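You operate a simulated robot arm through the tools that you are given. There is no shell and no other tool.

Carry out the task below with a simulated robot arm. There is one attempt and no reset: what you move stays moved.

JOB
Lift the black cover into the green tray, run the slide in and scrub the press base.
Fine: nothing else goes in the tray; scrub the dust off with the grey brush and put it back; draw the slide out again after the scrub; leave the press lever and the silver cover alone. Set down upright: grey brush. Where these are worked on the way, their far stop is far enough and under half their travel is too little: press slide. What is to be rubbed or washed off counts as gone when no trace of it is left.

Only the result counts: the job must be done as asked and must still hold three seconds after the hand-in. Knocking over, shifting, dropping, spilling or breaking anything else fails it. A push-on lid holds only when it is set on centred and level and pressed home; a screw cap is set on level and turned clockwise until tight.

ROBOT AND FRAMES
A 6-joint arm with a three-finger gripper, fixed in place. Base frame: the origin is at the foot of the arm, x ahead of it, y to its left, z up. Readings come in m, rad, newtons and seconds.
Its first joint turns from -2.897 to 2.897 rad. Payload 4.89 kg.
The tool frame sits at the grasp point between the pads (the TCP): z along the fingers, y along the line on which they close. The tips reach 0.03 m beyond it. The gripper opens to 0.164 m. The gripper's body begins 0.125 m behind the TCP.
Orientation is told as [roll, pitch, yaw] about the base's x, y, z axes, in that order, counted from this pose: with the fingers straight down and closing along the base's y, the tool's x points along the base's -x, its y along +y and its z along -z.

CONTROLS
- The arm moves only by the tool play_rows. Its argument "increments" is a list of rows, each a list of 7 numbers: the shift along the base's x, y, z in units of 20 mm (1.0 is 20 mm), then the turn, a rotation vector about the base's x, y, z in units of 6 degrees (1.0 is 6 degrees), then the closure in counts, from 0 (fully open) to 255 (shut). In form: [[tx, ty, tz, wx, wy, wz, hand], ...]. A call has 1 to 20 rows; each row shifts and turns the commanded pose from where the row before left it. A call with a number of a shift or a turn outside -1 to 1 is refused whole. Rows are played at 5 a second. More than 0.05 m and 0.15 rad between two rows, or a gripper value outside its range, and nothing of the call is played. Where a pose cannot be reached the arm comes as near as it can. A force on the tool above 90 N (or 10 N above the force at the start of the call, whichever is more), or a blocked arm, ends the call early, and 0.2 s more pass. Each finger travels about 0.108 m/s and halts on what it meets, pressing with about 35 N; the grip force reading is that of the motor and also rises with nothing between the fingers. The clock runs only during rows and for 0.2 s after the last one: add rows that do not move to give the fingers time. The reply holds the time, the measured pose of the TCP, the force on the tool along the base axes, the opening and the grip force, in the units named above and with some noise, with the torque about the TCP (base axes, N m) and any sound that the robot's microphone picked up.
- Cameras (640 x 400 px; columns grow to the right, rows downward): "scene" is fixed at [0.4003, -0.4987, 1.5197]; the picture's right is [-0.81, 0.59, 0.00], its down [0.52, 0.72, -0.46] and it looks along [-0.27, -0.37, -0.89] (base axes); focal length 321 px, centre (320, 200). "wrist" rides on the gripper at [0.076, -0.002, -0.152] in the tool frame; the picture's right is [0.02, 1.00, 0.00], its down [-0.88, 0.02, -0.47] and it looks along [-0.47, 0.01, 0.88] (tool axes); focal length 247 px, centre (320, 200). There is no depth. A picture from a camera that has moved, and an enlarged one, comes with that camera's place and axes in the base frame and with its lens.
- camera(camera): a new picture of that camera. It takes no simulated time.
- raise_lower(by): slides the trunk up (or, below 0, down) by that many m; the arm rides with it, the base frame stays. It gives what a move gives, with no picture.
- inspect(camera, box): a new picture of the part [left, top, right, bottom] of that camera's present view, enlarged. It takes no simulated time.
- close_job(): hands the job in; it is judged then, once.

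Nothing tells you positions but the pictures and the camera data. Unless the task says otherwise, let go and move clear before handing in.

The tools are called after ">>>" as a command line: name --pt "numbers of a row" for each row, then --argument value for the rest, lists and objects as JSON in quotes. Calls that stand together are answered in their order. play_rows: Moves the arm, as the interface text tells. Its arguments: {"type":"object","properties":{"increments":{"type":"array","items":{"type":"array","items":{"type":"number"}}}},"required":["increments"]} The other tools are called the same way: raise_lower (by) slides the trunk up or down; camera (camera) takes a picture; inspect (camera, box) takes an enlarged picture of a part of a camera's view; close_job () hands the job in.

At the start:

```text
time_s: 0.0
tool_pos: [0.1908, -0.5081, 1.0205]
orientation: [0.0, 0.001, 0.001]
ft_force: [1.9, 0.0, 0.3]
ft_torque: [0.0, -0.01, 0.01]
opening: 0.164
gripper_force: 0.2
trunk travel left (down, up): [-0.175, 0.215]
```

scene: 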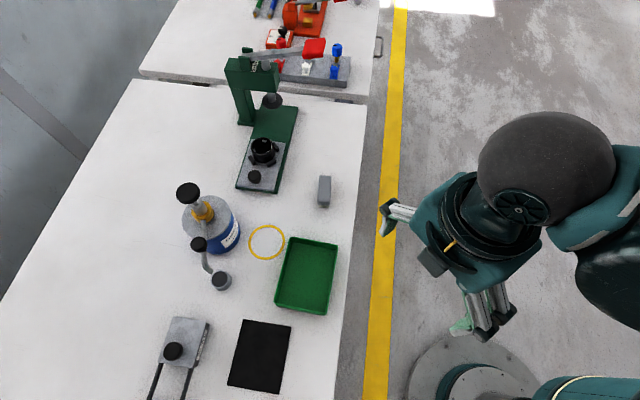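
wrist: 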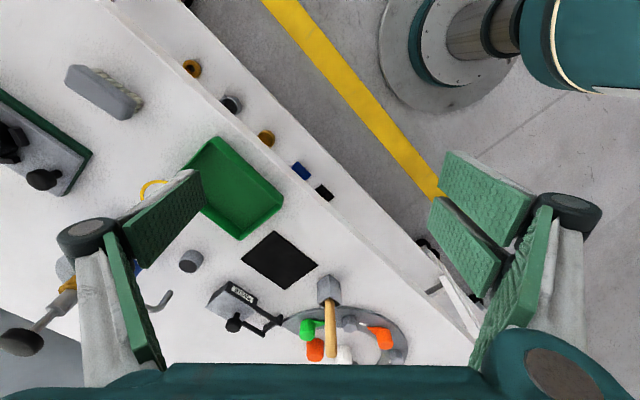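

I see a bench with a green press, a grey block-like brush, a green tray, a pump bottle with a yellow ring, and other items. I will take enlarged pictures first to identify the covers, the slide and the dust.

>>> inspect --camera "scene" --box '[200, 40, 360, 140]'

>>> inspect --camera "scene" --box '[200, 120, 360, 220]'

>>> inspect --camera "scene" --box '[160, 170, 352, 290]'

>>> inspect --camera "scene" --box '[128, 280, 320, 400]'

>>> inspect --camera "scene" --box '[230, 0, 390, 100]'

>>> inspect --camera "wrist" --box '[0, 40, 200, 165]'

>>> inspect --camera "wrist" --box '[180, 220, 420, 370]'

```text
4.00 times, centred on (280, 90) of scene
camera zoom: at [0.4003, -0.4987, 1.5197], right [-0.81, 0.59, 0.0], down [0.52, 0.72, -0.46], along [-0.27, -0.37, -0.89], focal length 1286 px, centre (480, 640)
```

zoom: 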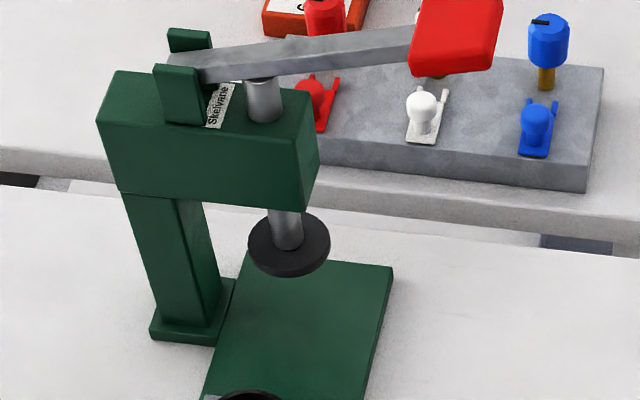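

```text
4.00 times, centred on (280, 170) of scene
camera zoom: at [0.4003, -0.4987, 1.5197], right [-0.81, 0.59, 0.0], down [0.52, 0.72, -0.46], along [-0.27, -0.37, -0.89], focal length 1286 px, centre (480, 320)
```

zoom: 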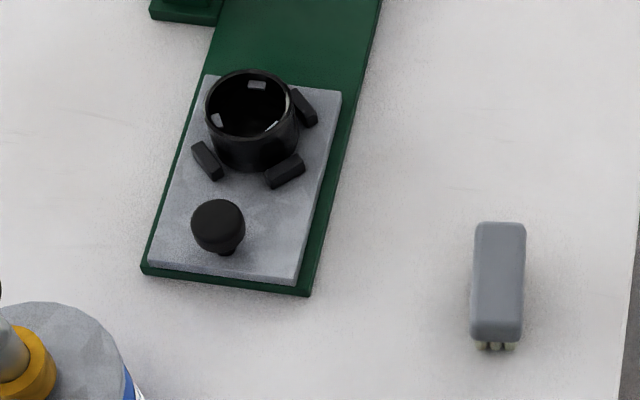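

```text
3.33 times, centred on (256, 230) of scene
camera zoom: at [0.4003, -0.4987, 1.5197], right [-0.81, 0.59, 0.0], down [0.52, 0.72, -0.46], along [-0.27, -0.37, -0.89], focal length 1071 px, centre (533, 100)
```

zoom: 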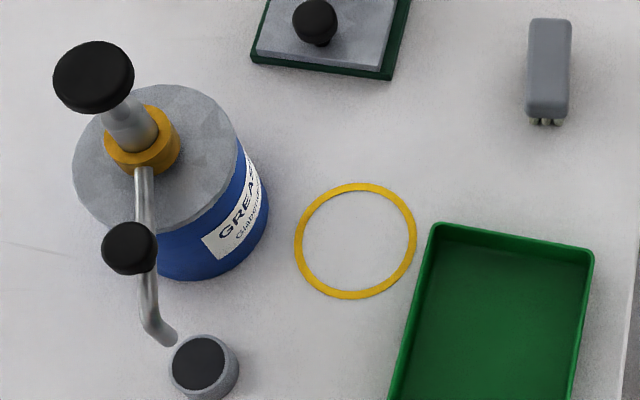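

```text
3.33 times, centred on (224, 340) of scene
camera zoom: at [0.4003, -0.4987, 1.5197], right [-0.81, 0.59, 0.0], down [0.52, 0.72, -0.46], along [-0.27, -0.37, -0.89], focal length 1071 px, centre (640, -267)
```

zoom: 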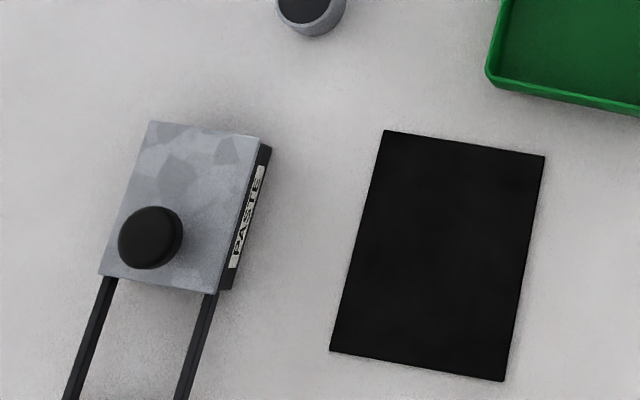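

```text
4.00 times, centred on (310, 50) of scene
camera zoom: at [0.4003, -0.4987, 1.5197], right [-0.81, 0.59, 0.0], down [0.52, 0.72, -0.46], along [-0.27, -0.37, -0.89], focal length 1286 px, centre (360, 800)
```

zoom: 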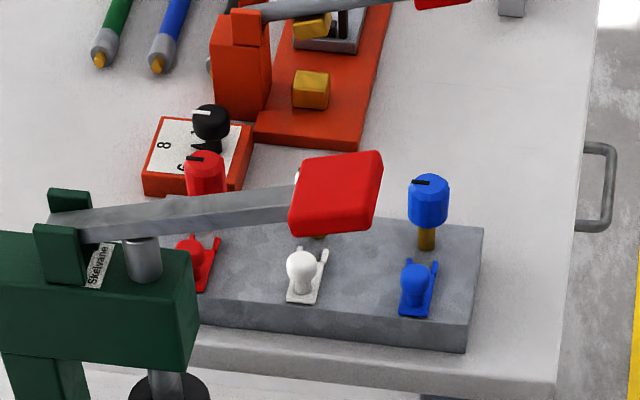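

```text
3.20 times, centred on (100, 102) of wrist
camera zoom: at [0.1144, -0.5096, 1.1719], right [-0.02, 1.0, 0.0], down [0.88, 0.02, 0.47], along [0.47, 0.01, -0.88], focal length 790 px, centre (1024, 512)
```

zoom: 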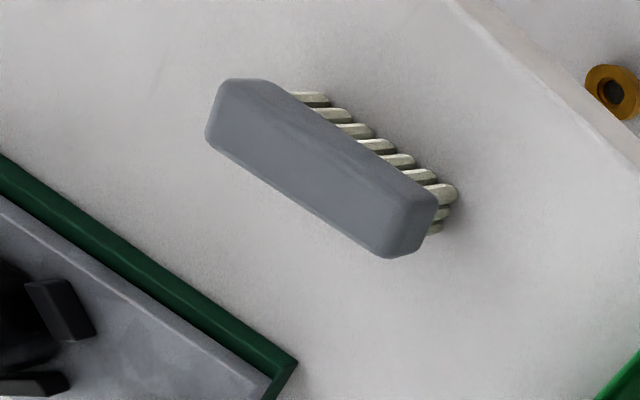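

```text
2.67 times, centred on (300, 295) of wrist
camera zoom: at [0.1144, -0.5096, 1.1719], right [-0.02, 1.0, 0.0], down [0.88, 0.02, 0.47], along [0.47, 0.01, -0.88], focal length 659 px, centre (373, -53)
```

zoom: 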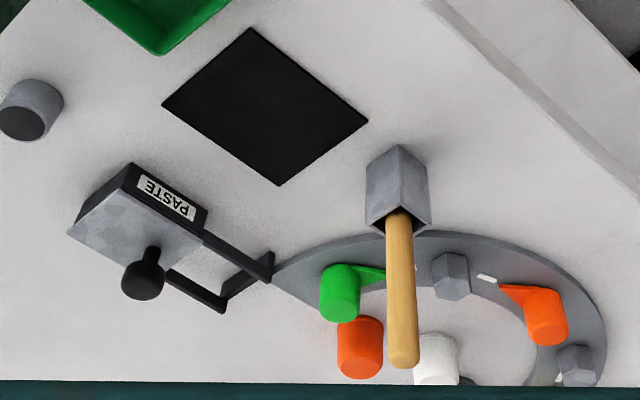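

The brush (grey block on bristles) stands near (0.15, -0.82), the tray near (0.31, -0.67), and the press is at about 45°, with its slide drawn out towards (0.28, -0.96). I'll move the wrist camera over to look outward at the press to find the black cover and the dust.

>>> play_rows --pt "0 -0.7 0.3 0 0 -1 0" --pt "0 -0.7 0.3 0 0 -1 0" --pt "0 -0.7 0.3 0 0 -1 0" --pt "0 -0.7 0.3 0 0 -1 0" --pt "0 -0.7 0.3 0 0 -1 0" --pt "0 -0.7 0.3 0 0 -1 0" --pt "0 -0.7 0.3 0 0 -1 0" --pt "0 -0.7 0.3 0 0 -1 0" --pt "0 -0.7 0.3 0 0 -1 0" --pt "0 -0.7 0.3 0 0 -1 0" --pt "0 -0.7 0.3 0 0 -1 0" --pt "0 -0.7 0.3 0 0 -1 0" --pt "0 -0.7 0.3 0 0 -1 0" --pt "0 -0.7 0.3 0 0 -1 0" --pt "0 -0.7 0.3 0 0 -1 0"

>>> camera --camera "wrist"

>>> camera --camera "scene"

```text
time_s: 3.2
tool_pos: [0.19, -0.7175, 1.11]
orientation: [0.001, 0.0, -1.573]
ft_force: [0.2, 0.6, 0.4]
ft_torque: [-0.04, 0.01, 0.01]
opening: 0.1643
gripper_force: 0.1
trunk travel left (down, up): [-0.175, 0.215]
```

```text
taken
camera wrist: at [0.1886, -0.6409, 1.2625], right [1.0, 0.02, 0.0], down [0.02, -0.88, 0.47], along [0.01, -0.47, -0.88], focal length 247 px, centre (320, 200)
```

wrist: 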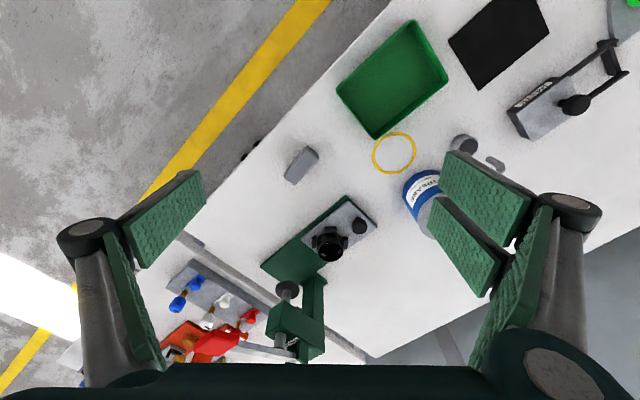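

```text
taken
```

scene: 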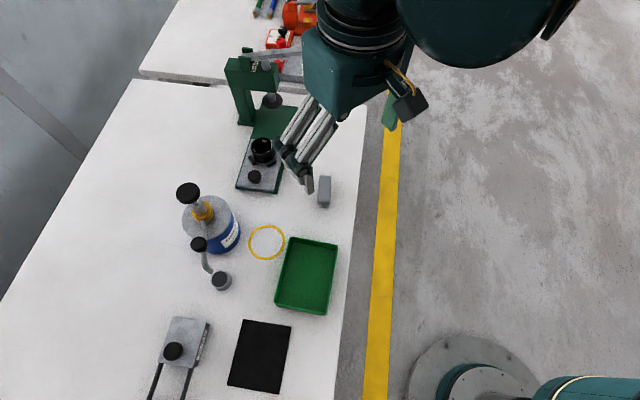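

The arm is above the bench, now looking at the press. I'll zoom in on the press, the cup on the slide, and the items near the pump.

>>> inspect --camera "wrist" --box '[250, 185, 394, 275]'

>>> inspect --camera "wrist" --box '[160, 250, 400, 400]'

>>> inspect --camera "wrist" --box '[400, 60, 640, 210]'

>>> inspect --camera "wrist" --box '[250, 10, 490, 200]'

>>> inspect --camera "scene" --box '[225, 125, 305, 200]'

```text
4.44 times, centred on (322, 230) of wrist
camera zoom: at [0.1886, -0.6409, 1.2625], right [1.0, 0.02, 0.0], down [0.02, -0.88, 0.47], along [0.01, -0.47, -0.88], focal length 1098 px, centre (311, 67)
```

zoom: 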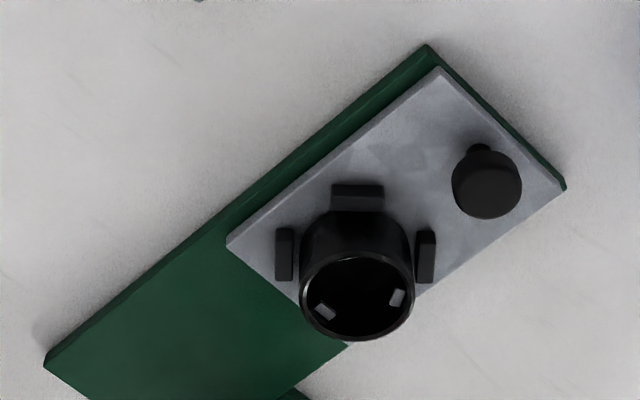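

```text
2.67 times, centred on (280, 325) of wrist
camera zoom: at [0.1886, -0.6409, 1.2625], right [1.0, 0.02, 0.0], down [0.02, -0.88, 0.47], along [0.01, -0.47, -0.88], focal length 659 px, centre (427, -133)
```

zoom: 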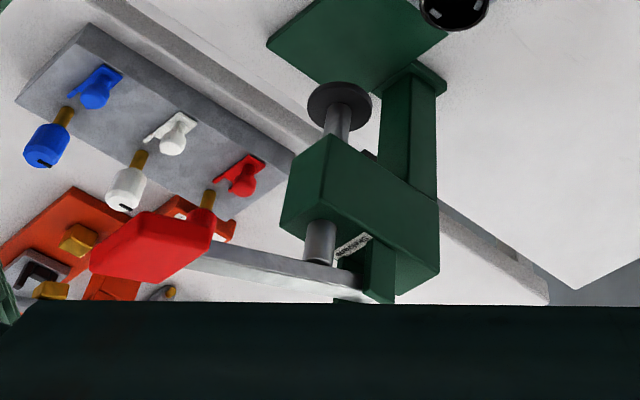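

```text
2.67 times, centred on (520, 135) of wrist
camera zoom: at [0.1886, -0.6409, 1.2625], right [1.0, 0.02, 0.0], down [0.02, -0.88, 0.47], along [0.01, -0.47, -0.88], focal length 659 px, centre (-213, 373)
```

zoom: 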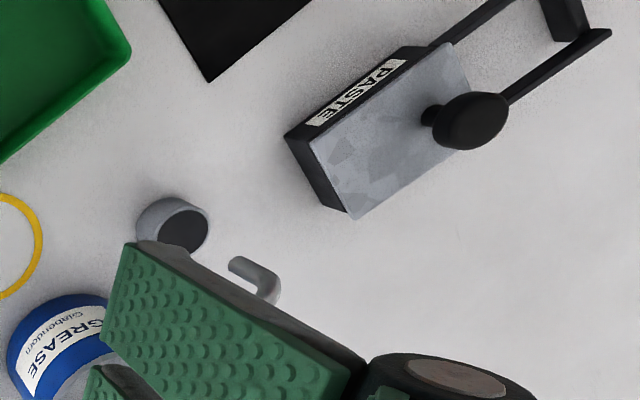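

```text
2.11 times, centred on (370, 105) of wrist
camera zoom: at [0.1886, -0.6409, 1.2625], right [1.0, 0.02, 0.0], down [0.02, -0.88, 0.47], along [0.01, -0.47, -0.88], focal length 520 px, centre (215, 400)
```

zoom: 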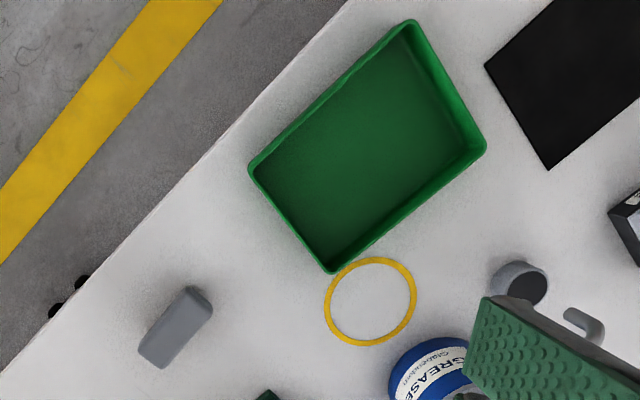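

```text
5.33 times, centred on (265, 162) of scene
camera zoom: at [0.4003, -0.4987, 1.5197], right [-0.81, 0.59, 0.0], down [0.52, 0.72, -0.46], along [-0.27, -0.37, -0.89], focal length 1714 px, centre (613, 400)
```

zoom: 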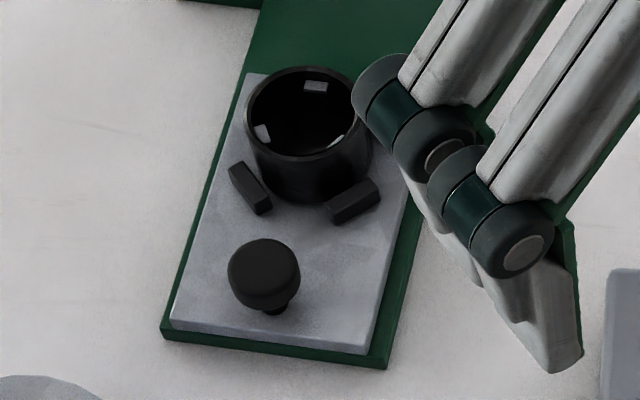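

The black cup standing in the chocks on the press slide is the black cover; the grey cup by the grease spout is probably the silver one, so I'll leave it. I'll turn the gripper to close across the slide axis (yaw -135°) and move closer to the press, testing the outer reach.

>>> play_rows --pt "0.15 -0.8 0 0 0 -0.75 0" --pt "0.15 -0.8 0 0 0 -0.75 0" --pt "0.15 -0.8 0 0 0 -0.75 0" --pt "0.15 -0.8 0 0 0 -0.75 0" --pt "0.15 -0.8 0 0 0 -0.75 0" --pt "0.15 -0.8 0 0 0 -0.75 0" --pt "0.15 -0.8 0 0 0 -0.75 0" --pt "0.15 -0.8 0 0 0 -0.75 0" --pt "0.15 -0.8 0 0 0 -0.75 0" --pt "0.15 -0.8 0 0 0 -0.75 0"

>>> camera --camera "wrist"

>>> camera --camera "scene"

```text
time_s: 5.4
tool_pos: [0.2206, -0.8779, 1.1112]
orientation: [0.002, 0.0, -2.358]
ft_force: [0.4, 1.8, 0.6]
ft_torque: [-0.13, -0.05, -0.01]
opening: 0.1641
gripper_force: 0.0
trunk travel left (down, up): [-0.175, 0.215]
```

```text
taken
camera wrist: at [0.2739, -0.8226, 1.2622], right [0.72, -0.69, 0.0], down [-0.61, -0.64, 0.47], along [-0.33, -0.34, -0.88], focal length 247 px, centre (320, 200)
```

wrist: 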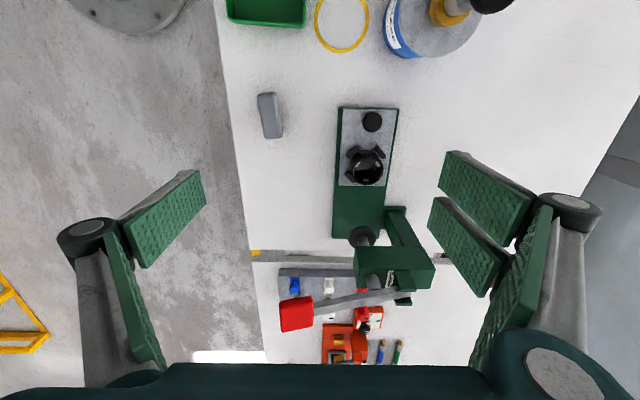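

```text
taken
```

scene: 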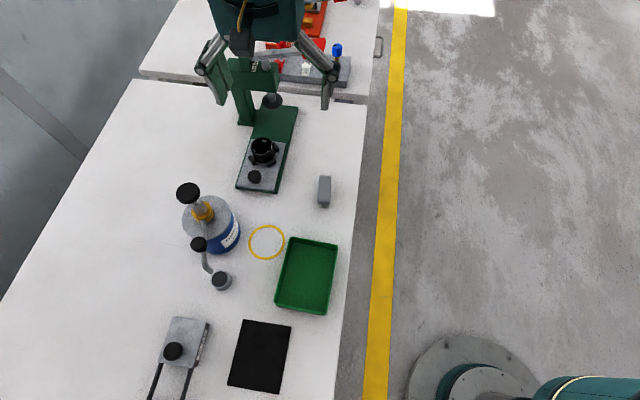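

The press axis lines up well with the gripper at this yaw. I'll take zooms for measuring the cup, knob, base and brush from this vantage point.

>>> inspect --camera "wrist" --box '[320, 95, 416, 155]'

>>> inspect --camera "wrist" --box '[316, 130, 412, 190]'

>>> inspect --camera "wrist" --box '[240, 180, 440, 305]'

>>> inspect --camera "wrist" --box '[230, 80, 326, 140]'

>>> inspect --camera "scene" --box '[225, 120, 305, 200]'

```text
6.67 times, centred on (368, 125) of wrist
camera zoom: at [0.2739, -0.8226, 1.2622], right [0.72, -0.69, 0.0], down [-0.61, -0.64, 0.47], along [-0.33, -0.34, -0.88], focal length 1646 px, centre (0, 700)
```

zoom: 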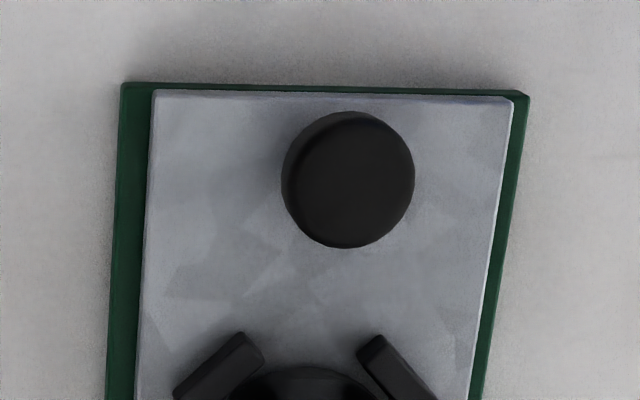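

```text
6.67 times, centred on (364, 160) of wrist
camera zoom: at [0.2739, -0.8226, 1.2622], right [0.72, -0.69, 0.0], down [-0.61, -0.64, 0.47], along [-0.33, -0.34, -0.88], focal length 1646 px, centre (27, 467)
```

zoom: 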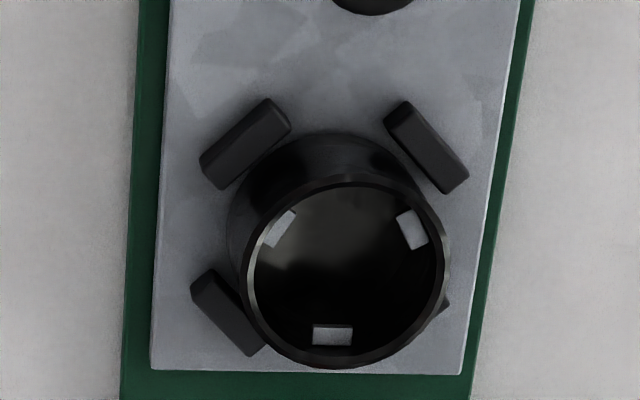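

```text
3.20 times, centred on (340, 242) of wrist
camera zoom: at [0.2739, -0.8226, 1.2622], right [0.72, -0.69, 0.0], down [-0.61, -0.64, 0.47], along [-0.33, -0.34, -0.88], focal length 790 px, centre (256, 64)
```

zoom: 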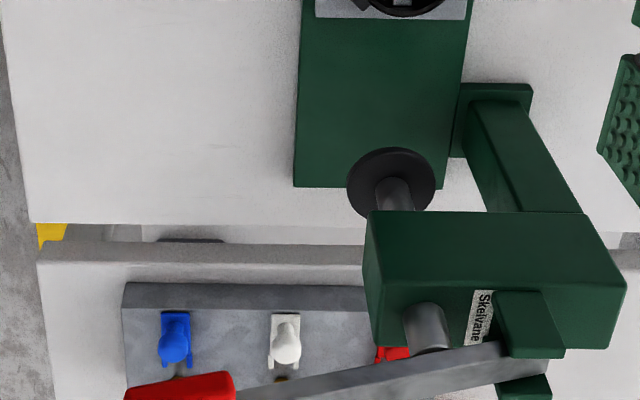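

```text
6.67 times, centred on (278, 110) of wrist
camera zoom: at [0.2739, -0.8226, 1.2622], right [0.72, -0.69, 0.0], down [-0.61, -0.64, 0.47], along [-0.33, -0.34, -0.88], focal length 1646 px, centre (600, 800)
```

zoom: 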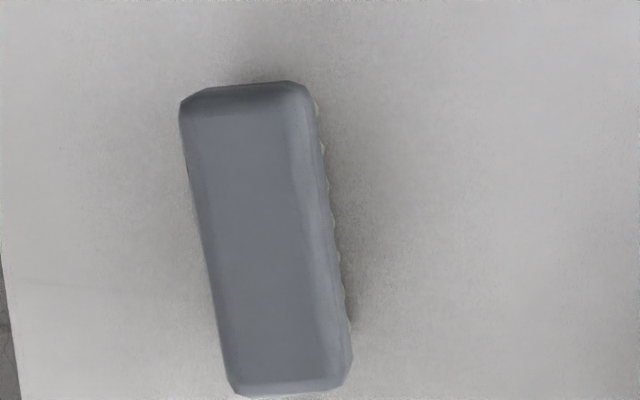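

```text
5.00 times, centred on (265, 160) of scene
camera zoom: at [0.4003, -0.4987, 1.5197], right [-0.81, 0.59, 0.0], down [0.52, 0.72, -0.46], along [-0.27, -0.37, -0.89], focal length 1607 px, centre (595, 400)
```

zoom: 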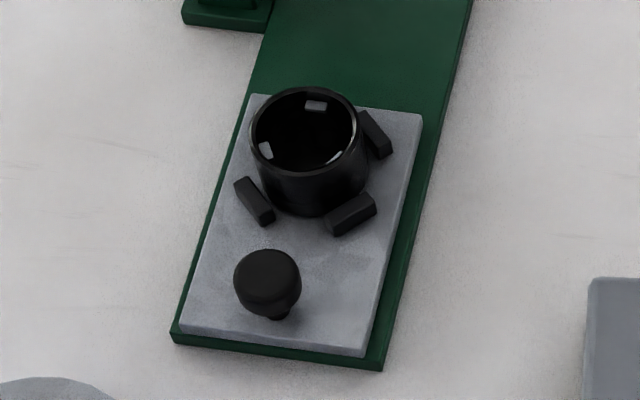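

Measurements: table ≈ z 0.76, press base top ≈ 0.776, cup rim centre ≈ (0.220, -1.012, 0.818) with about 0.061 m diameter, knob ≈ (0.282, -0.943, 0.826), and brush top ≈ (0.157, -0.815, 0.805) with its long axis near 50°. Next I'll move above the cup with the gripper partly closed and test the reach.

>>> play_rows --pt "0 -0.96 0 0 0 0 100" --pt "0 -0.96 0 0 0 0 100" --pt "0 -0.96 0 0 0 0 100" --pt "0 -0.96 0 0 0 0 100" --pt "0 -0.96 0 0 0 0 100" --pt "0 -0.96 0 0 0 0 100" --pt "0 -0.96 0 0 0 0 100" --pt "0 0 -1 0 0 0 100" --pt "0 0 -1 0 0 0 100" --pt "0 0 -1 0 0 0 100" --pt "0 0 -1 0 0 0 100" --pt "0 0 0 0 0 0 100"

>>> camera --camera "wrist"

>>> camera --camera "scene"

```text
time_s: 8.0
tool_pos: [0.2205, -1.0126, 1.029]
orientation: [0.002, 0.001, -2.356]
ft_force: [-0.2, 0.0, -0.7]
ft_torque: [-0.01, 0.01, 0.0]
opening: 0.0996
gripper_force: 0.1
trunk travel left (down, up): [-0.175, 0.215]
```

```text
taken
camera wrist: at [0.2736, -0.9574, 1.1814], right [0.72, -0.69, 0.0], down [-0.61, -0.64, 0.47], along [-0.33, -0.34, -0.88], focal length 247 px, centre (320, 200)
```

wrist: 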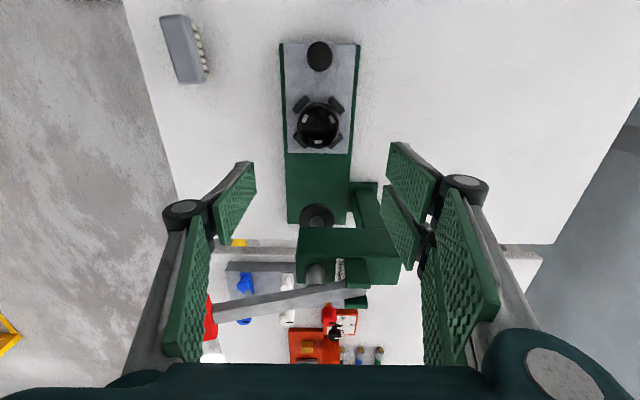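

```text
taken
```

scene: 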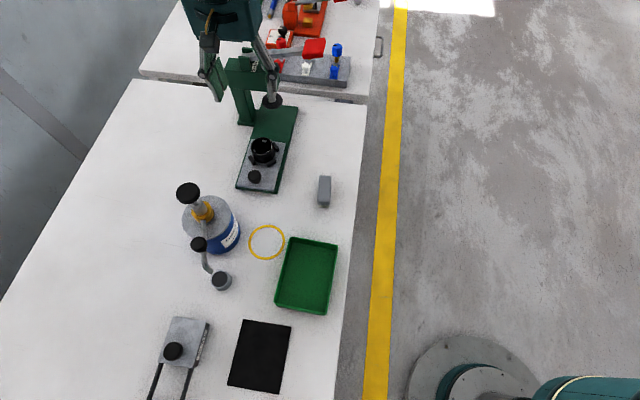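

The gripper is roughly over the cup. I'll zoom in to check alignment before descending.

>>> inspect --camera "wrist" --box '[270, 85, 366, 160]'

>>> inspect --camera "wrist" --box '[256, 30, 384, 110]'

>>> inspect --camera "scene" --box '[180, 0, 340, 100]'

```text
5.33 times, centred on (318, 122) of wrist
camera zoom: at [0.2736, -0.9574, 1.1814], right [0.72, -0.69, 0.0], down [-0.61, -0.64, 0.47], along [-0.33, -0.34, -0.88], focal length 1317 px, centre (331, 613)
```

zoom: 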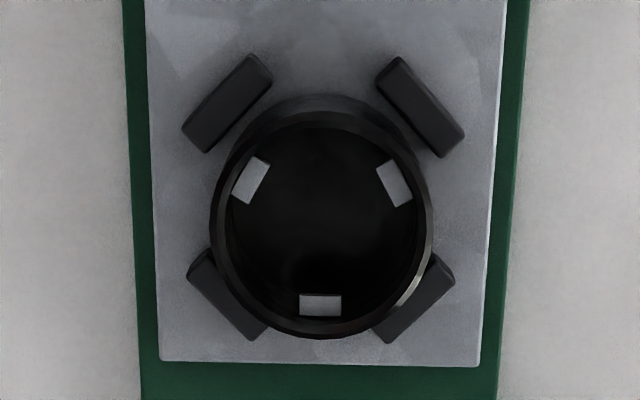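

```text
5.00 times, centred on (320, 70) of wrist
camera zoom: at [0.2736, -0.9574, 1.1814], right [0.72, -0.69, 0.0], down [-0.61, -0.64, 0.47], along [-0.33, -0.34, -0.88], focal length 1235 px, centre (320, 850)
```

zoom: 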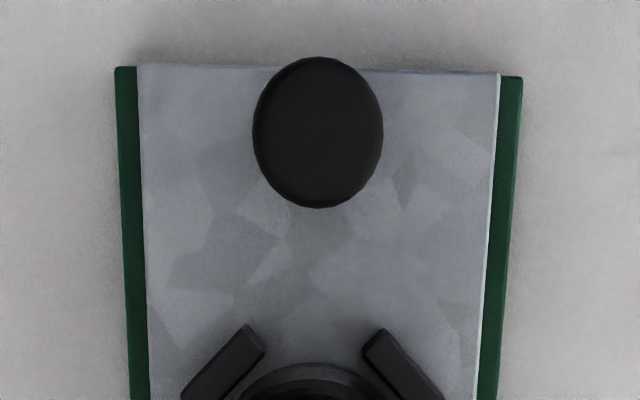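

```text
4.00 times, centred on (260, 50) of scene
camera zoom: at [0.4003, -0.4987, 1.5197], right [-0.81, 0.59, 0.0], down [0.52, 0.72, -0.46], along [-0.27, -0.37, -0.89], focal length 1286 px, centre (560, 800)
```

zoom: 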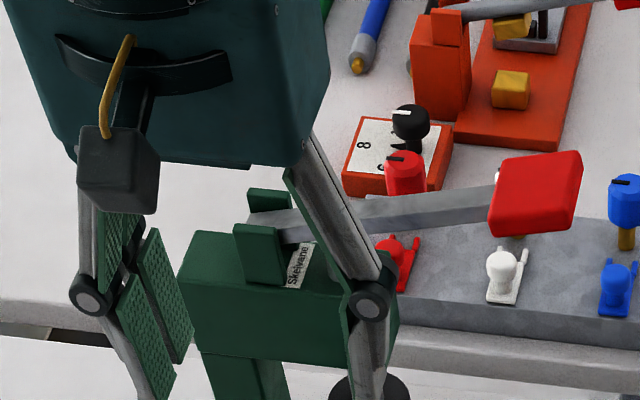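

The cup is centred within about 3 mm. I'll apply that small correction and descend to just above the rim, checking the reach.

>>> play_rows --pt "-0.035 0.165 -1 0 0 0 100" --pt "0 0 -1 0 0 0 100" --pt "0 0 -1 0 0 0 100" --pt "0 0 -1 0 0 0 100" --pt "0 0 -1 0 0 0 100" --pt "0 0 -1 0 0 0 100" --pt "0 0 -1 0 0 0 100" --pt "0 0 -1 0 0 0 100" --pt "0 0 0 0 0 0 100" --pt "0 0 0 0 0 0 100"

>>> camera --camera "wrist"

>>> camera --camera "scene"

```text
time_s: 10.2
tool_pos: [0.2198, -1.0099, 0.8693]
orientation: [-0.001, 0.001, -2.355]
ft_force: [0.7, -0.3, 0.2]
ft_torque: [0.0, 0.02, -0.03]
opening: 0.0997
gripper_force: 0.0
trunk travel left (down, up): [-0.175, 0.215]
```

```text
taken
camera wrist: at [0.2734, -0.9537, 1.0218], right [0.72, -0.69, 0.0], down [-0.61, -0.64, 0.47], along [-0.33, -0.34, -0.88], focal length 247 px, centre (320, 200)
```

wrist: 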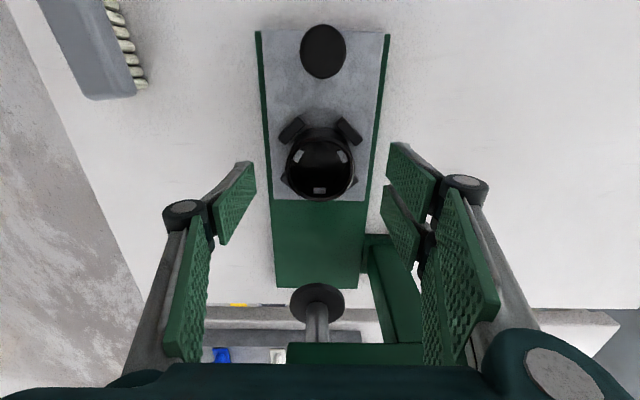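

```text
taken
```

scene: 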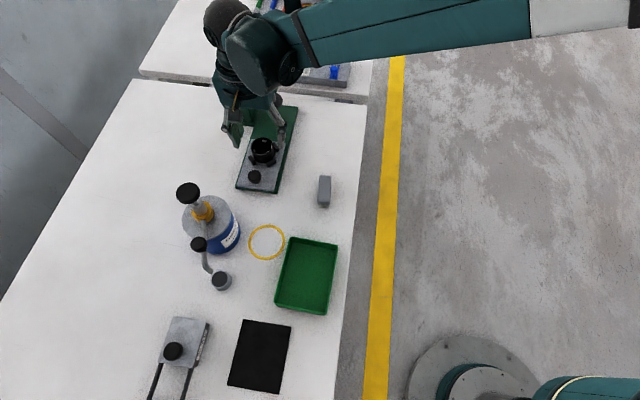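

Reach is fine here with the tool vertical. I'll zoom once more for the final alignment on the cup.

>>> inspect --camera "wrist" --box '[240, 110, 400, 210]'

>>> inspect --camera "scene" --box '[180, 60, 340, 200]'

```text
4.00 times, centred on (320, 160) of wrist
camera zoom: at [0.2734, -0.9537, 1.0218], right [0.72, -0.69, 0.0], down [-0.61, -0.64, 0.47], along [-0.33, -0.34, -0.88], focal length 988 px, centre (320, 360)
```

zoom: 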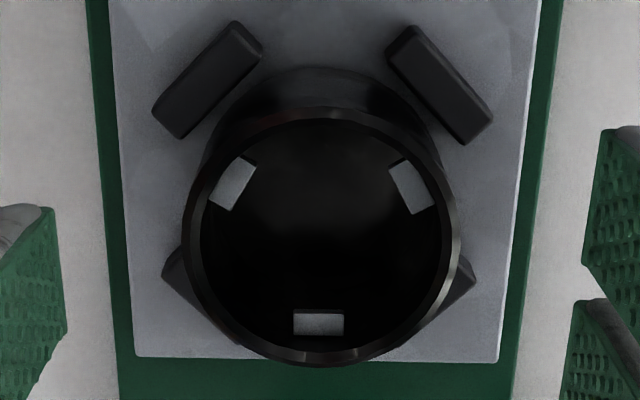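

```text
2.86 times, centred on (260, 130) of scene
camera zoom: at [0.4003, -0.4987, 1.5197], right [-0.81, 0.59, 0.0], down [0.52, 0.72, -0.46], along [-0.27, -0.37, -0.89], focal length 918 px, centre (491, 400)
```

zoom: 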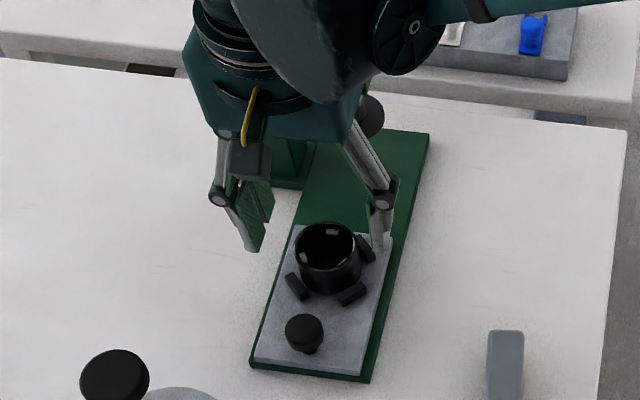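

The cup is aligned within about 2 mm. I'll descend so the pads cover the upper part of the cup and close on it.

>>> play_rows --pt "0 0 -0.72 0 0 0 100" --pt "0 0 -0.72 0 0 0 100" --pt "0 0 -0.72 0 0 0 100" --pt "0 0 0 0 0 0 130" --pt "0 0 0 0 0 0 160" --pt "0 0 0 0 0 0 200" --pt "0 0 0 0 0 0 255" --pt "0 0 0 0 0 0 255" --pt "0 0 0 0 0 0 255"

>>> camera --camera "wrist"

>>> inspect --camera "scene" --box '[180, 60, 340, 200]'

```text
time_s: 12.2
tool_pos: [0.2211, -1.0099, 0.8277]
orientation: [0.001, -0.001, -2.356]
ft_force: [0.2, 0.3, 0.1]
ft_torque: [-0.01, 0.02, 0.01]
opening: 0.0599
gripper_force: 35.3
trunk travel left (down, up): [-0.175, 0.215]
```

```text
taken
camera wrist: at [0.2737, -0.9537, 0.9792], right [0.72, -0.69, 0.0], down [-0.61, -0.64, 0.47], along [-0.33, -0.34, -0.88], focal length 247 px, centre (320, 200)
```

wrist: 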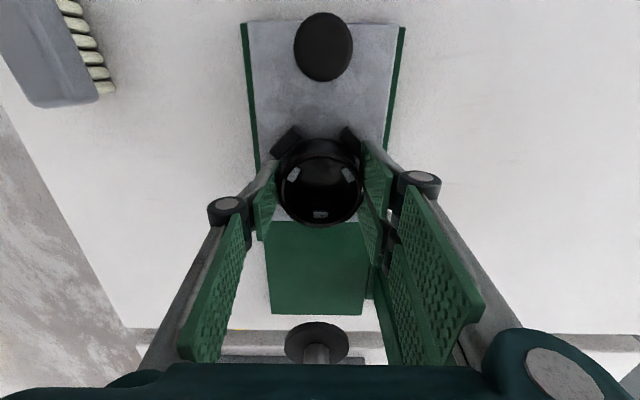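

```text
2.86 times, centred on (260, 130) of scene
camera zoom: at [0.4003, -0.4987, 1.5197], right [-0.81, 0.59, 0.0], down [0.52, 0.72, -0.46], along [-0.27, -0.37, -0.89], focal length 918 px, centre (491, 400)
```

zoom: 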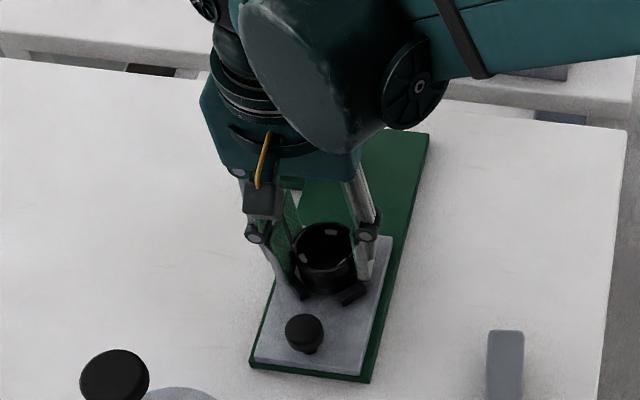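

The cup is gripped at 0.060 m. I'll lift it straight up and check that it comes along.

>>> play_rows --pt "0 0 0.5 0 0 0 255" --pt "0 0 0.5 0 0 0 255" --pt "0 0 1 0 0 0 255" --pt "0 0 1 0 0 0 255" --pt "0 0 1 0 0 0 255" --pt "0 0 1 0 0 0 255" --pt "0 0 1 0 0 0 255" --pt "0 0 1 0 0 0 255"

>>> camera --camera "wrist"

>>> camera --camera "scene"

```text
time_s: 14.0
tool_pos: [0.2193, -1.0094, 0.9666]
orientation: [0.002, 0.0, -2.356]
ft_force: [-0.2, -0.1, -1.8]
ft_torque: [0.04, -0.01, 0.01]
opening: 0.0597
gripper_force: 35.1
trunk travel left (down, up): [-0.175, 0.215]
```

```text
taken
camera wrist: at [0.2731, -0.9538, 1.119], right [0.72, -0.69, 0.0], down [-0.61, -0.64, 0.47], along [-0.33, -0.34, -0.88], focal length 247 px, centre (320, 200)
```

wrist: 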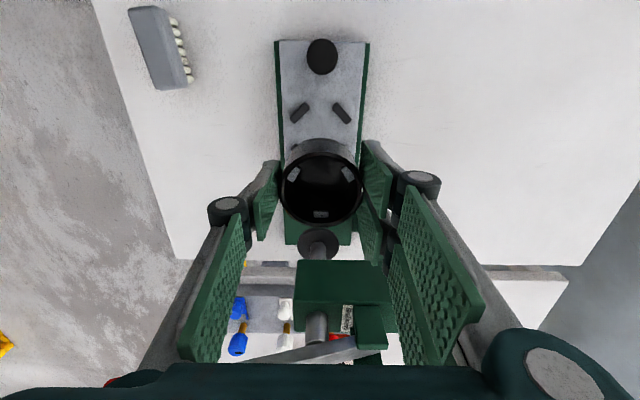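

```text
taken
```

scene: 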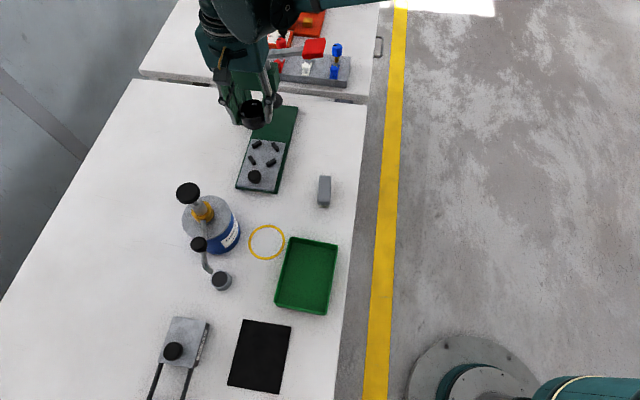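

The cup lifted cleanly, and the slide and chocks stayed in place. I'll carry it over to the tray, turning the gripper to close along the tray's long side.

>>> play_rows --pt "0 1 0.15 0 0 1 255" --pt "0 1 0.15 0 0 1 255" --pt "0 1 0.15 0 0 1 255" --pt "0 1 0.15 0 0 1 255" --pt "0 1 0.15 0 0 1 255" --pt "0 1 0.15 0 0 1 255" --pt "0 1 0.15 0 0 1 255" --pt "0 1 0.15 0 0 1 255" --pt "0 1 0.15 0 0 1 255" --pt "0 1 0.15 0 0 1 255" --pt "0 1 0 0 0 1 255" --pt "0 1 0 0 0 1 255" --pt "0.9 0.75 0 0 0 0.6 255" --pt "0.9 0.75 0 0 0 0.6 255" --pt "0.9 0.7 0 0 0 0.6 255" --pt "0.9 0.7 0 0 0 0.6 255" --pt "0.9 0.7 0 0 0 0.6 255" --pt "0 0 0 0 0 0 255"

>>> camera --camera "wrist"

>>> camera --camera "scene"

```text
time_s: 17.8
tool_pos: [0.3096, -0.6983, 0.997]
orientation: [-0.001, 0.0, -0.784]
ft_force: [-0.1, 0.6, -2.6]
ft_torque: [0.0, 0.0, -0.01]
opening: 0.0601
gripper_force: 34.8
trunk travel left (down, up): [-0.175, 0.215]
```

```text
taken
camera wrist: at [0.2542, -0.6443, 1.1489], right [0.69, 0.72, 0.0], down [0.64, -0.61, 0.47], along [0.34, -0.33, -0.88], focal length 247 px, centre (320, 200)
```

wrist: 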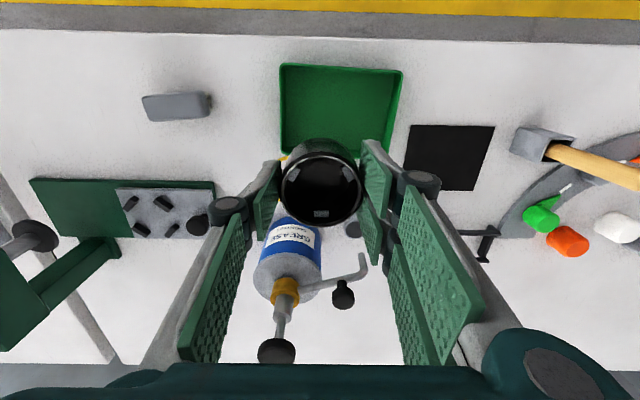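

```text
taken
```

scene: 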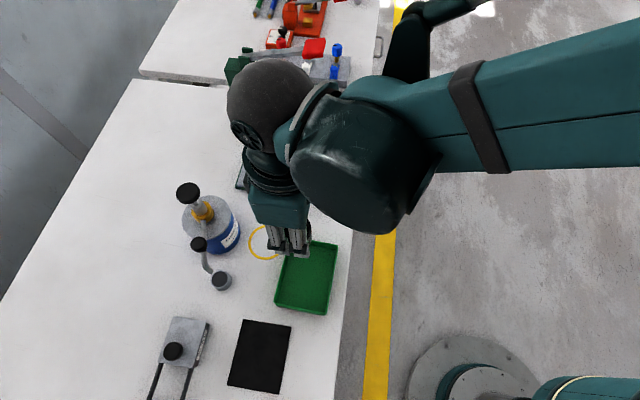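

The cup is over the tray. I'll shift it slightly towards the tray centre and lower part way to check the reach near the arm.

>>> play_rows --pt "0.065 0.585 -1 0 0 0 255" --pt "0 0 -1 0 0 0 255" --pt "0 0 -1 0 0 0 255" --pt "0 0 -1 0 0 0 255" --pt "0 0 -1 0 0 0 255" --pt "0 0 -1 0 0 0 255" --pt "0 0 0 0 0 0 255"

>>> camera --camera "wrist"

>>> camera --camera "scene"

```text
time_s: 19.4
tool_pos: [0.3123, -0.6865, 0.8758]
orientation: [0.0, 0.001, -0.785]
ft_force: [-0.1, 0.9, -1.2]
ft_torque: [0.01, -0.01, 0.03]
opening: 0.0597
gripper_force: 35.5
trunk travel left (down, up): [-0.175, 0.215]
```

```text
taken
camera wrist: at [0.2561, -0.6329, 1.0284], right [0.69, 0.72, 0.0], down [0.64, -0.61, 0.47], along [0.34, -0.33, -0.88], focal length 247 px, centre (320, 200)
```

wrist: 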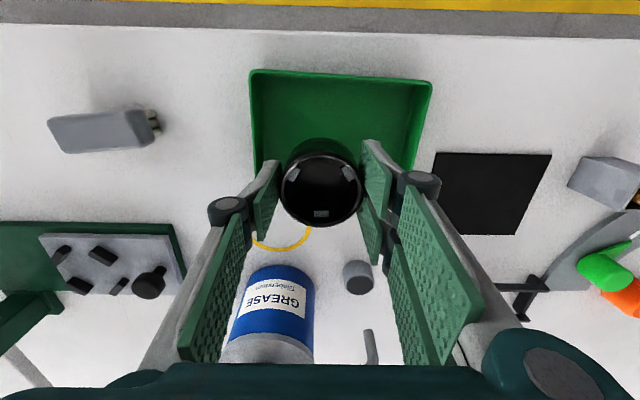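

```text
taken
```

scene: 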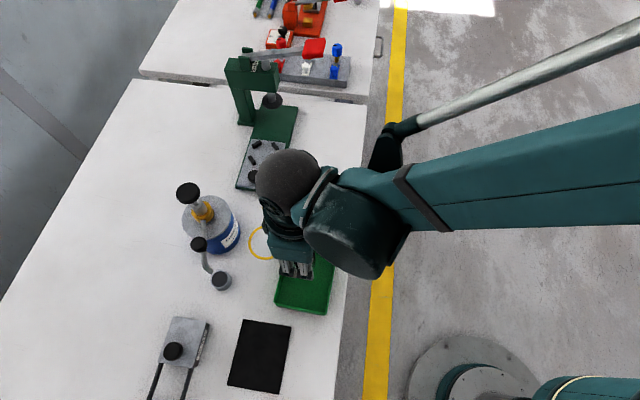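

Reach is good. I'll continue lowering the cup into the tray in careful steps.

>>> play_rows --pt "0 0 -1 0 0 0 255" --pt "0 0 -1 0 0 0 255" --pt "0 0 -0.5 0 0 0 255" --pt "0 0 -0.25 0 0 0 255" --pt "0 0 0 0 0 0 255"

>>> camera --camera "wrist"

```text
time_s: 20.6
tool_pos: [0.311, -0.6859, 0.8223]
orientation: [0.0, -0.001, -0.786]
ft_force: [0.1, 0.6, -2.0]
ft_torque: [0.05, 0.02, 0.01]
opening: 0.0598
gripper_force: 34.7
trunk travel left (down, up): [-0.175, 0.215]
```

```text
taken
camera wrist: at [0.2565, -0.6323, 0.9733], right [0.69, 0.72, 0.0], down [0.64, -0.61, 0.47], along [0.34, -0.33, -0.88], focal length 247 px, centre (320, 200)
```

wrist: 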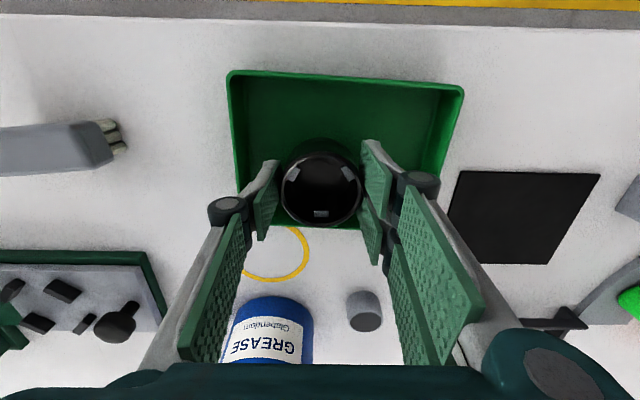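

Cup bottom should be roughly 1.5 cm above the tray floor. I'll lower in 2 mm steps and watch the force.

>>> play_rows --pt "0 0 -0.15 0 0 0 255" --pt "0 0 -0.15 0 0 0 255" --pt "0 0 -0.15 0 0 0 255" --pt "0 0 0 0 0 0 255"

>>> play_rows --pt "0 0 -0.1 0 0 0 255" --pt "0 0 -0.1 0 0 0 255" --pt "0 0 0 0 0 0 255"

```text
time_s: 21.6
tool_pos: [0.31, -0.6859, 0.8128]
orientation: [0.002, 0.001, -0.785]
ft_force: [-0.1, -1.5, -0.9]
ft_torque: [-0.01, 0.03, -0.01]
opening: 0.0597
gripper_force: 34.9
trunk travel left (down, up): [-0.175, 0.215]
```

```text
time_s: 22.4
tool_pos: [0.311, -0.686, 0.8091]
orientation: [0.0, 0.0, -0.787]
ft_force: [0.3, -0.7, -1.1]
ft_torque: [0.0, 0.01, 0.02]
opening: 0.0599
gripper_force: 35.0
trunk travel left (down, up): [-0.175, 0.215]
```

>>> play_rows --pt "0 0 -0.1 0 0 0 255" --pt "0 0 0 0 0 0 255"

>>> play_rows --pt "0 0 -0.1 0 0 0 255" --pt "0 0 0 0 0 0 255"

>>> camera --camera "wrist"

```text
time_s: 23.0
tool_pos: [0.3109, -0.6851, 0.8083]
orientation: [0.0, 0.0, -0.786]
ft_force: [0.9, -3.8, 15.7]
ft_torque: [-0.08, -0.03, -0.06]
opening: 0.0598
gripper_force: 34.9
trunk travel left (down, up): [-0.175, 0.215]
```

```text
time_s: 23.6
tool_pos: [0.3105, -0.6864, 0.8052]
orientation: [0.0, 0.001, -0.785]
ft_force: [2.7, -8.3, 23.8]
ft_torque: [-0.28, -0.12, -0.06]
opening: 0.0599
gripper_force: 34.7
trunk travel left (down, up): [-0.175, 0.215]
```

```text
taken
camera wrist: at [0.2559, -0.6319, 0.9572], right [0.69, 0.72, 0.0], down [0.64, -0.61, 0.47], along [0.34, -0.33, -0.88], focal length 247 px, centre (320, 200)
```

wrist: 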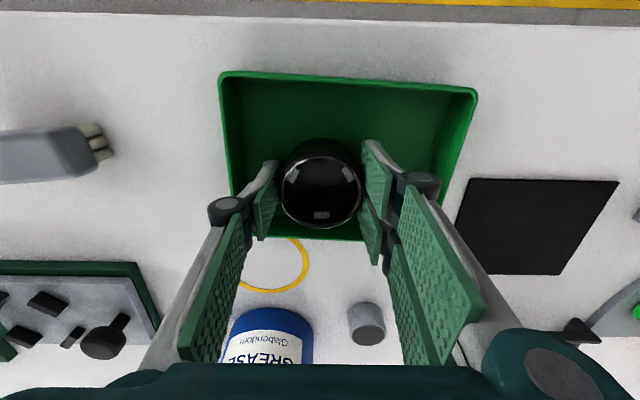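

The cup is on the tray floor (about 24 N contact). I'll relieve the pressure, open just enough to release, and rise straight up.

>>> play_rows --pt "0 0 0.12 0 0 0 255" --pt "0 0 0 0 0 0 255" --pt "0 0 0 0 0 0 180" --pt "0 0 0 0 0 0 130" --pt "0 0 0 0 0 0 127" --pt "0 0 0 0 0 0 127" --pt "0 0 0.25 0 0 0 127" --pt "0 0 0.5 0 0 0 127" --pt "0 0 1 0 0 0 127" --pt "0 0 1 0 0 0 127" --pt "0 0 1 0 0 0 127" --pt "0 0 1 0 0 0 127" --pt "0 0 1 0 0 0 127" --pt "0 0 1 0 0 0 127" --pt "0 0 0 0 0 0 127"

>>> camera --camera "wrist"

>>> camera --camera "scene"

```text
time_s: 26.8
tool_pos: [0.3132, -0.6862, 0.9424]
orientation: [-0.001, 0.0, -0.784]
ft_force: [0.0, 0.6, -0.2]
ft_torque: [-0.03, -0.01, 0.04]
opening: 0.0824
gripper_force: 0.0
trunk travel left (down, up): [-0.175, 0.215]
```

```text
taken
camera wrist: at [0.2572, -0.6331, 1.0944], right [0.69, 0.72, 0.0], down [0.64, -0.61, 0.47], along [0.34, -0.33, -0.88], focal length 247 px, centre (320, 200)
```

wrist: 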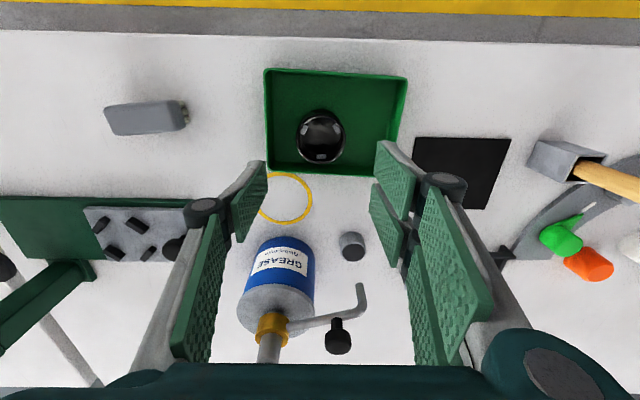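

```text
taken
```

scene: 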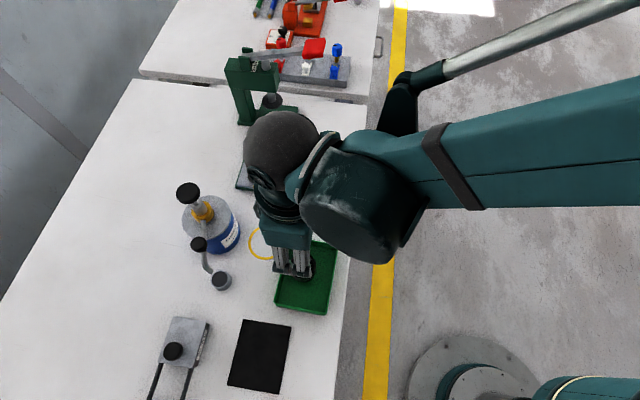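

The black cover sits in the tray. Next I'll go to the slide's knob at (0.282, -0.943) with the gripper across the slide axis.

>>> play_rows --pt "-1 -0.6 0.15 0 0 -1 127" --pt "-1 -0.6 0.15 0 0 -1 127" --pt "-1 -0.6 0.15 0 0 -1 127" --pt "-1 -0.6 0.15 0 0 -1 127" --pt "-1 -0.6 0.15 0 0 -1 127" --pt "0.34 -0.987 0 0 0 -1 127" --pt "0.34 -0.987 0 0 0 -1 127" --pt "0.34 -0.987 0 0 0 -1 127" --pt "0.34 -0.987 0 0 0 -1 127" --pt "0.34 -0.987 0 0 0 -1 127" --pt "0.34 -0.987 0 0 0 -1 127" --pt "0.34 -0.987 0 0 0 -1 127" --pt "0.34 -0.987 0 0 0 -1 127" --pt "0.34 -0.987 0 0 0 -1 127" --pt "0.34 -0.987 0 0 0 -1 127" --pt "0 0 0 0 0 0 127"

>>> camera --camera "wrist"

>>> camera --camera "scene"

```text
time_s: 30.2
tool_pos: [0.2786, -0.9437, 0.9564]
orientation: [0.001, -0.001, -2.358]
ft_force: [0.7, 0.5, -0.6]
ft_torque: [0.02, -0.02, 0.04]
opening: 0.0822
gripper_force: 0.1
trunk travel left (down, up): [-0.175, 0.215]
```

```text
taken
camera wrist: at [0.3318, -0.8874, 1.1088], right [0.72, -0.69, 0.0], down [-0.61, -0.64, 0.47], along [-0.33, -0.34, -0.88], focal length 247 px, centre (320, 200)
```

wrist: 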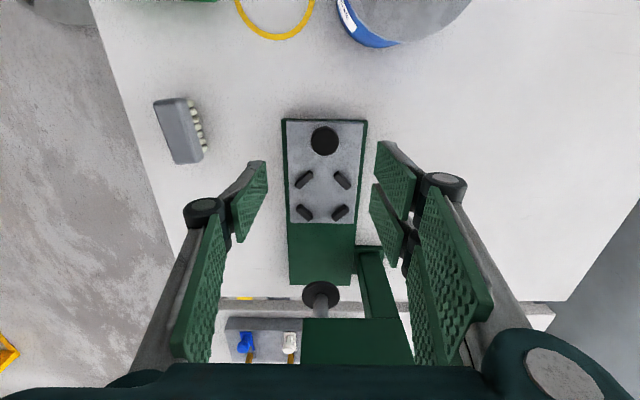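

```text
taken
```

scene: 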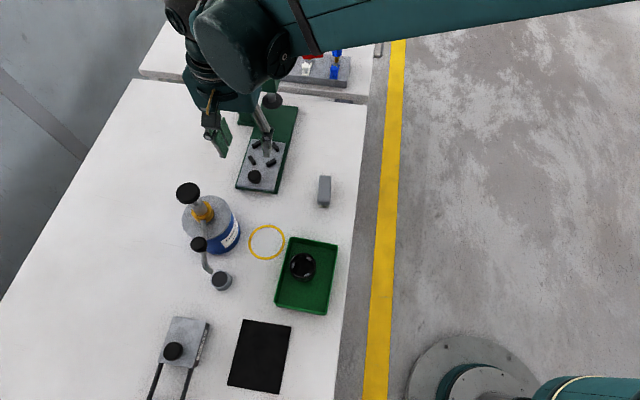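

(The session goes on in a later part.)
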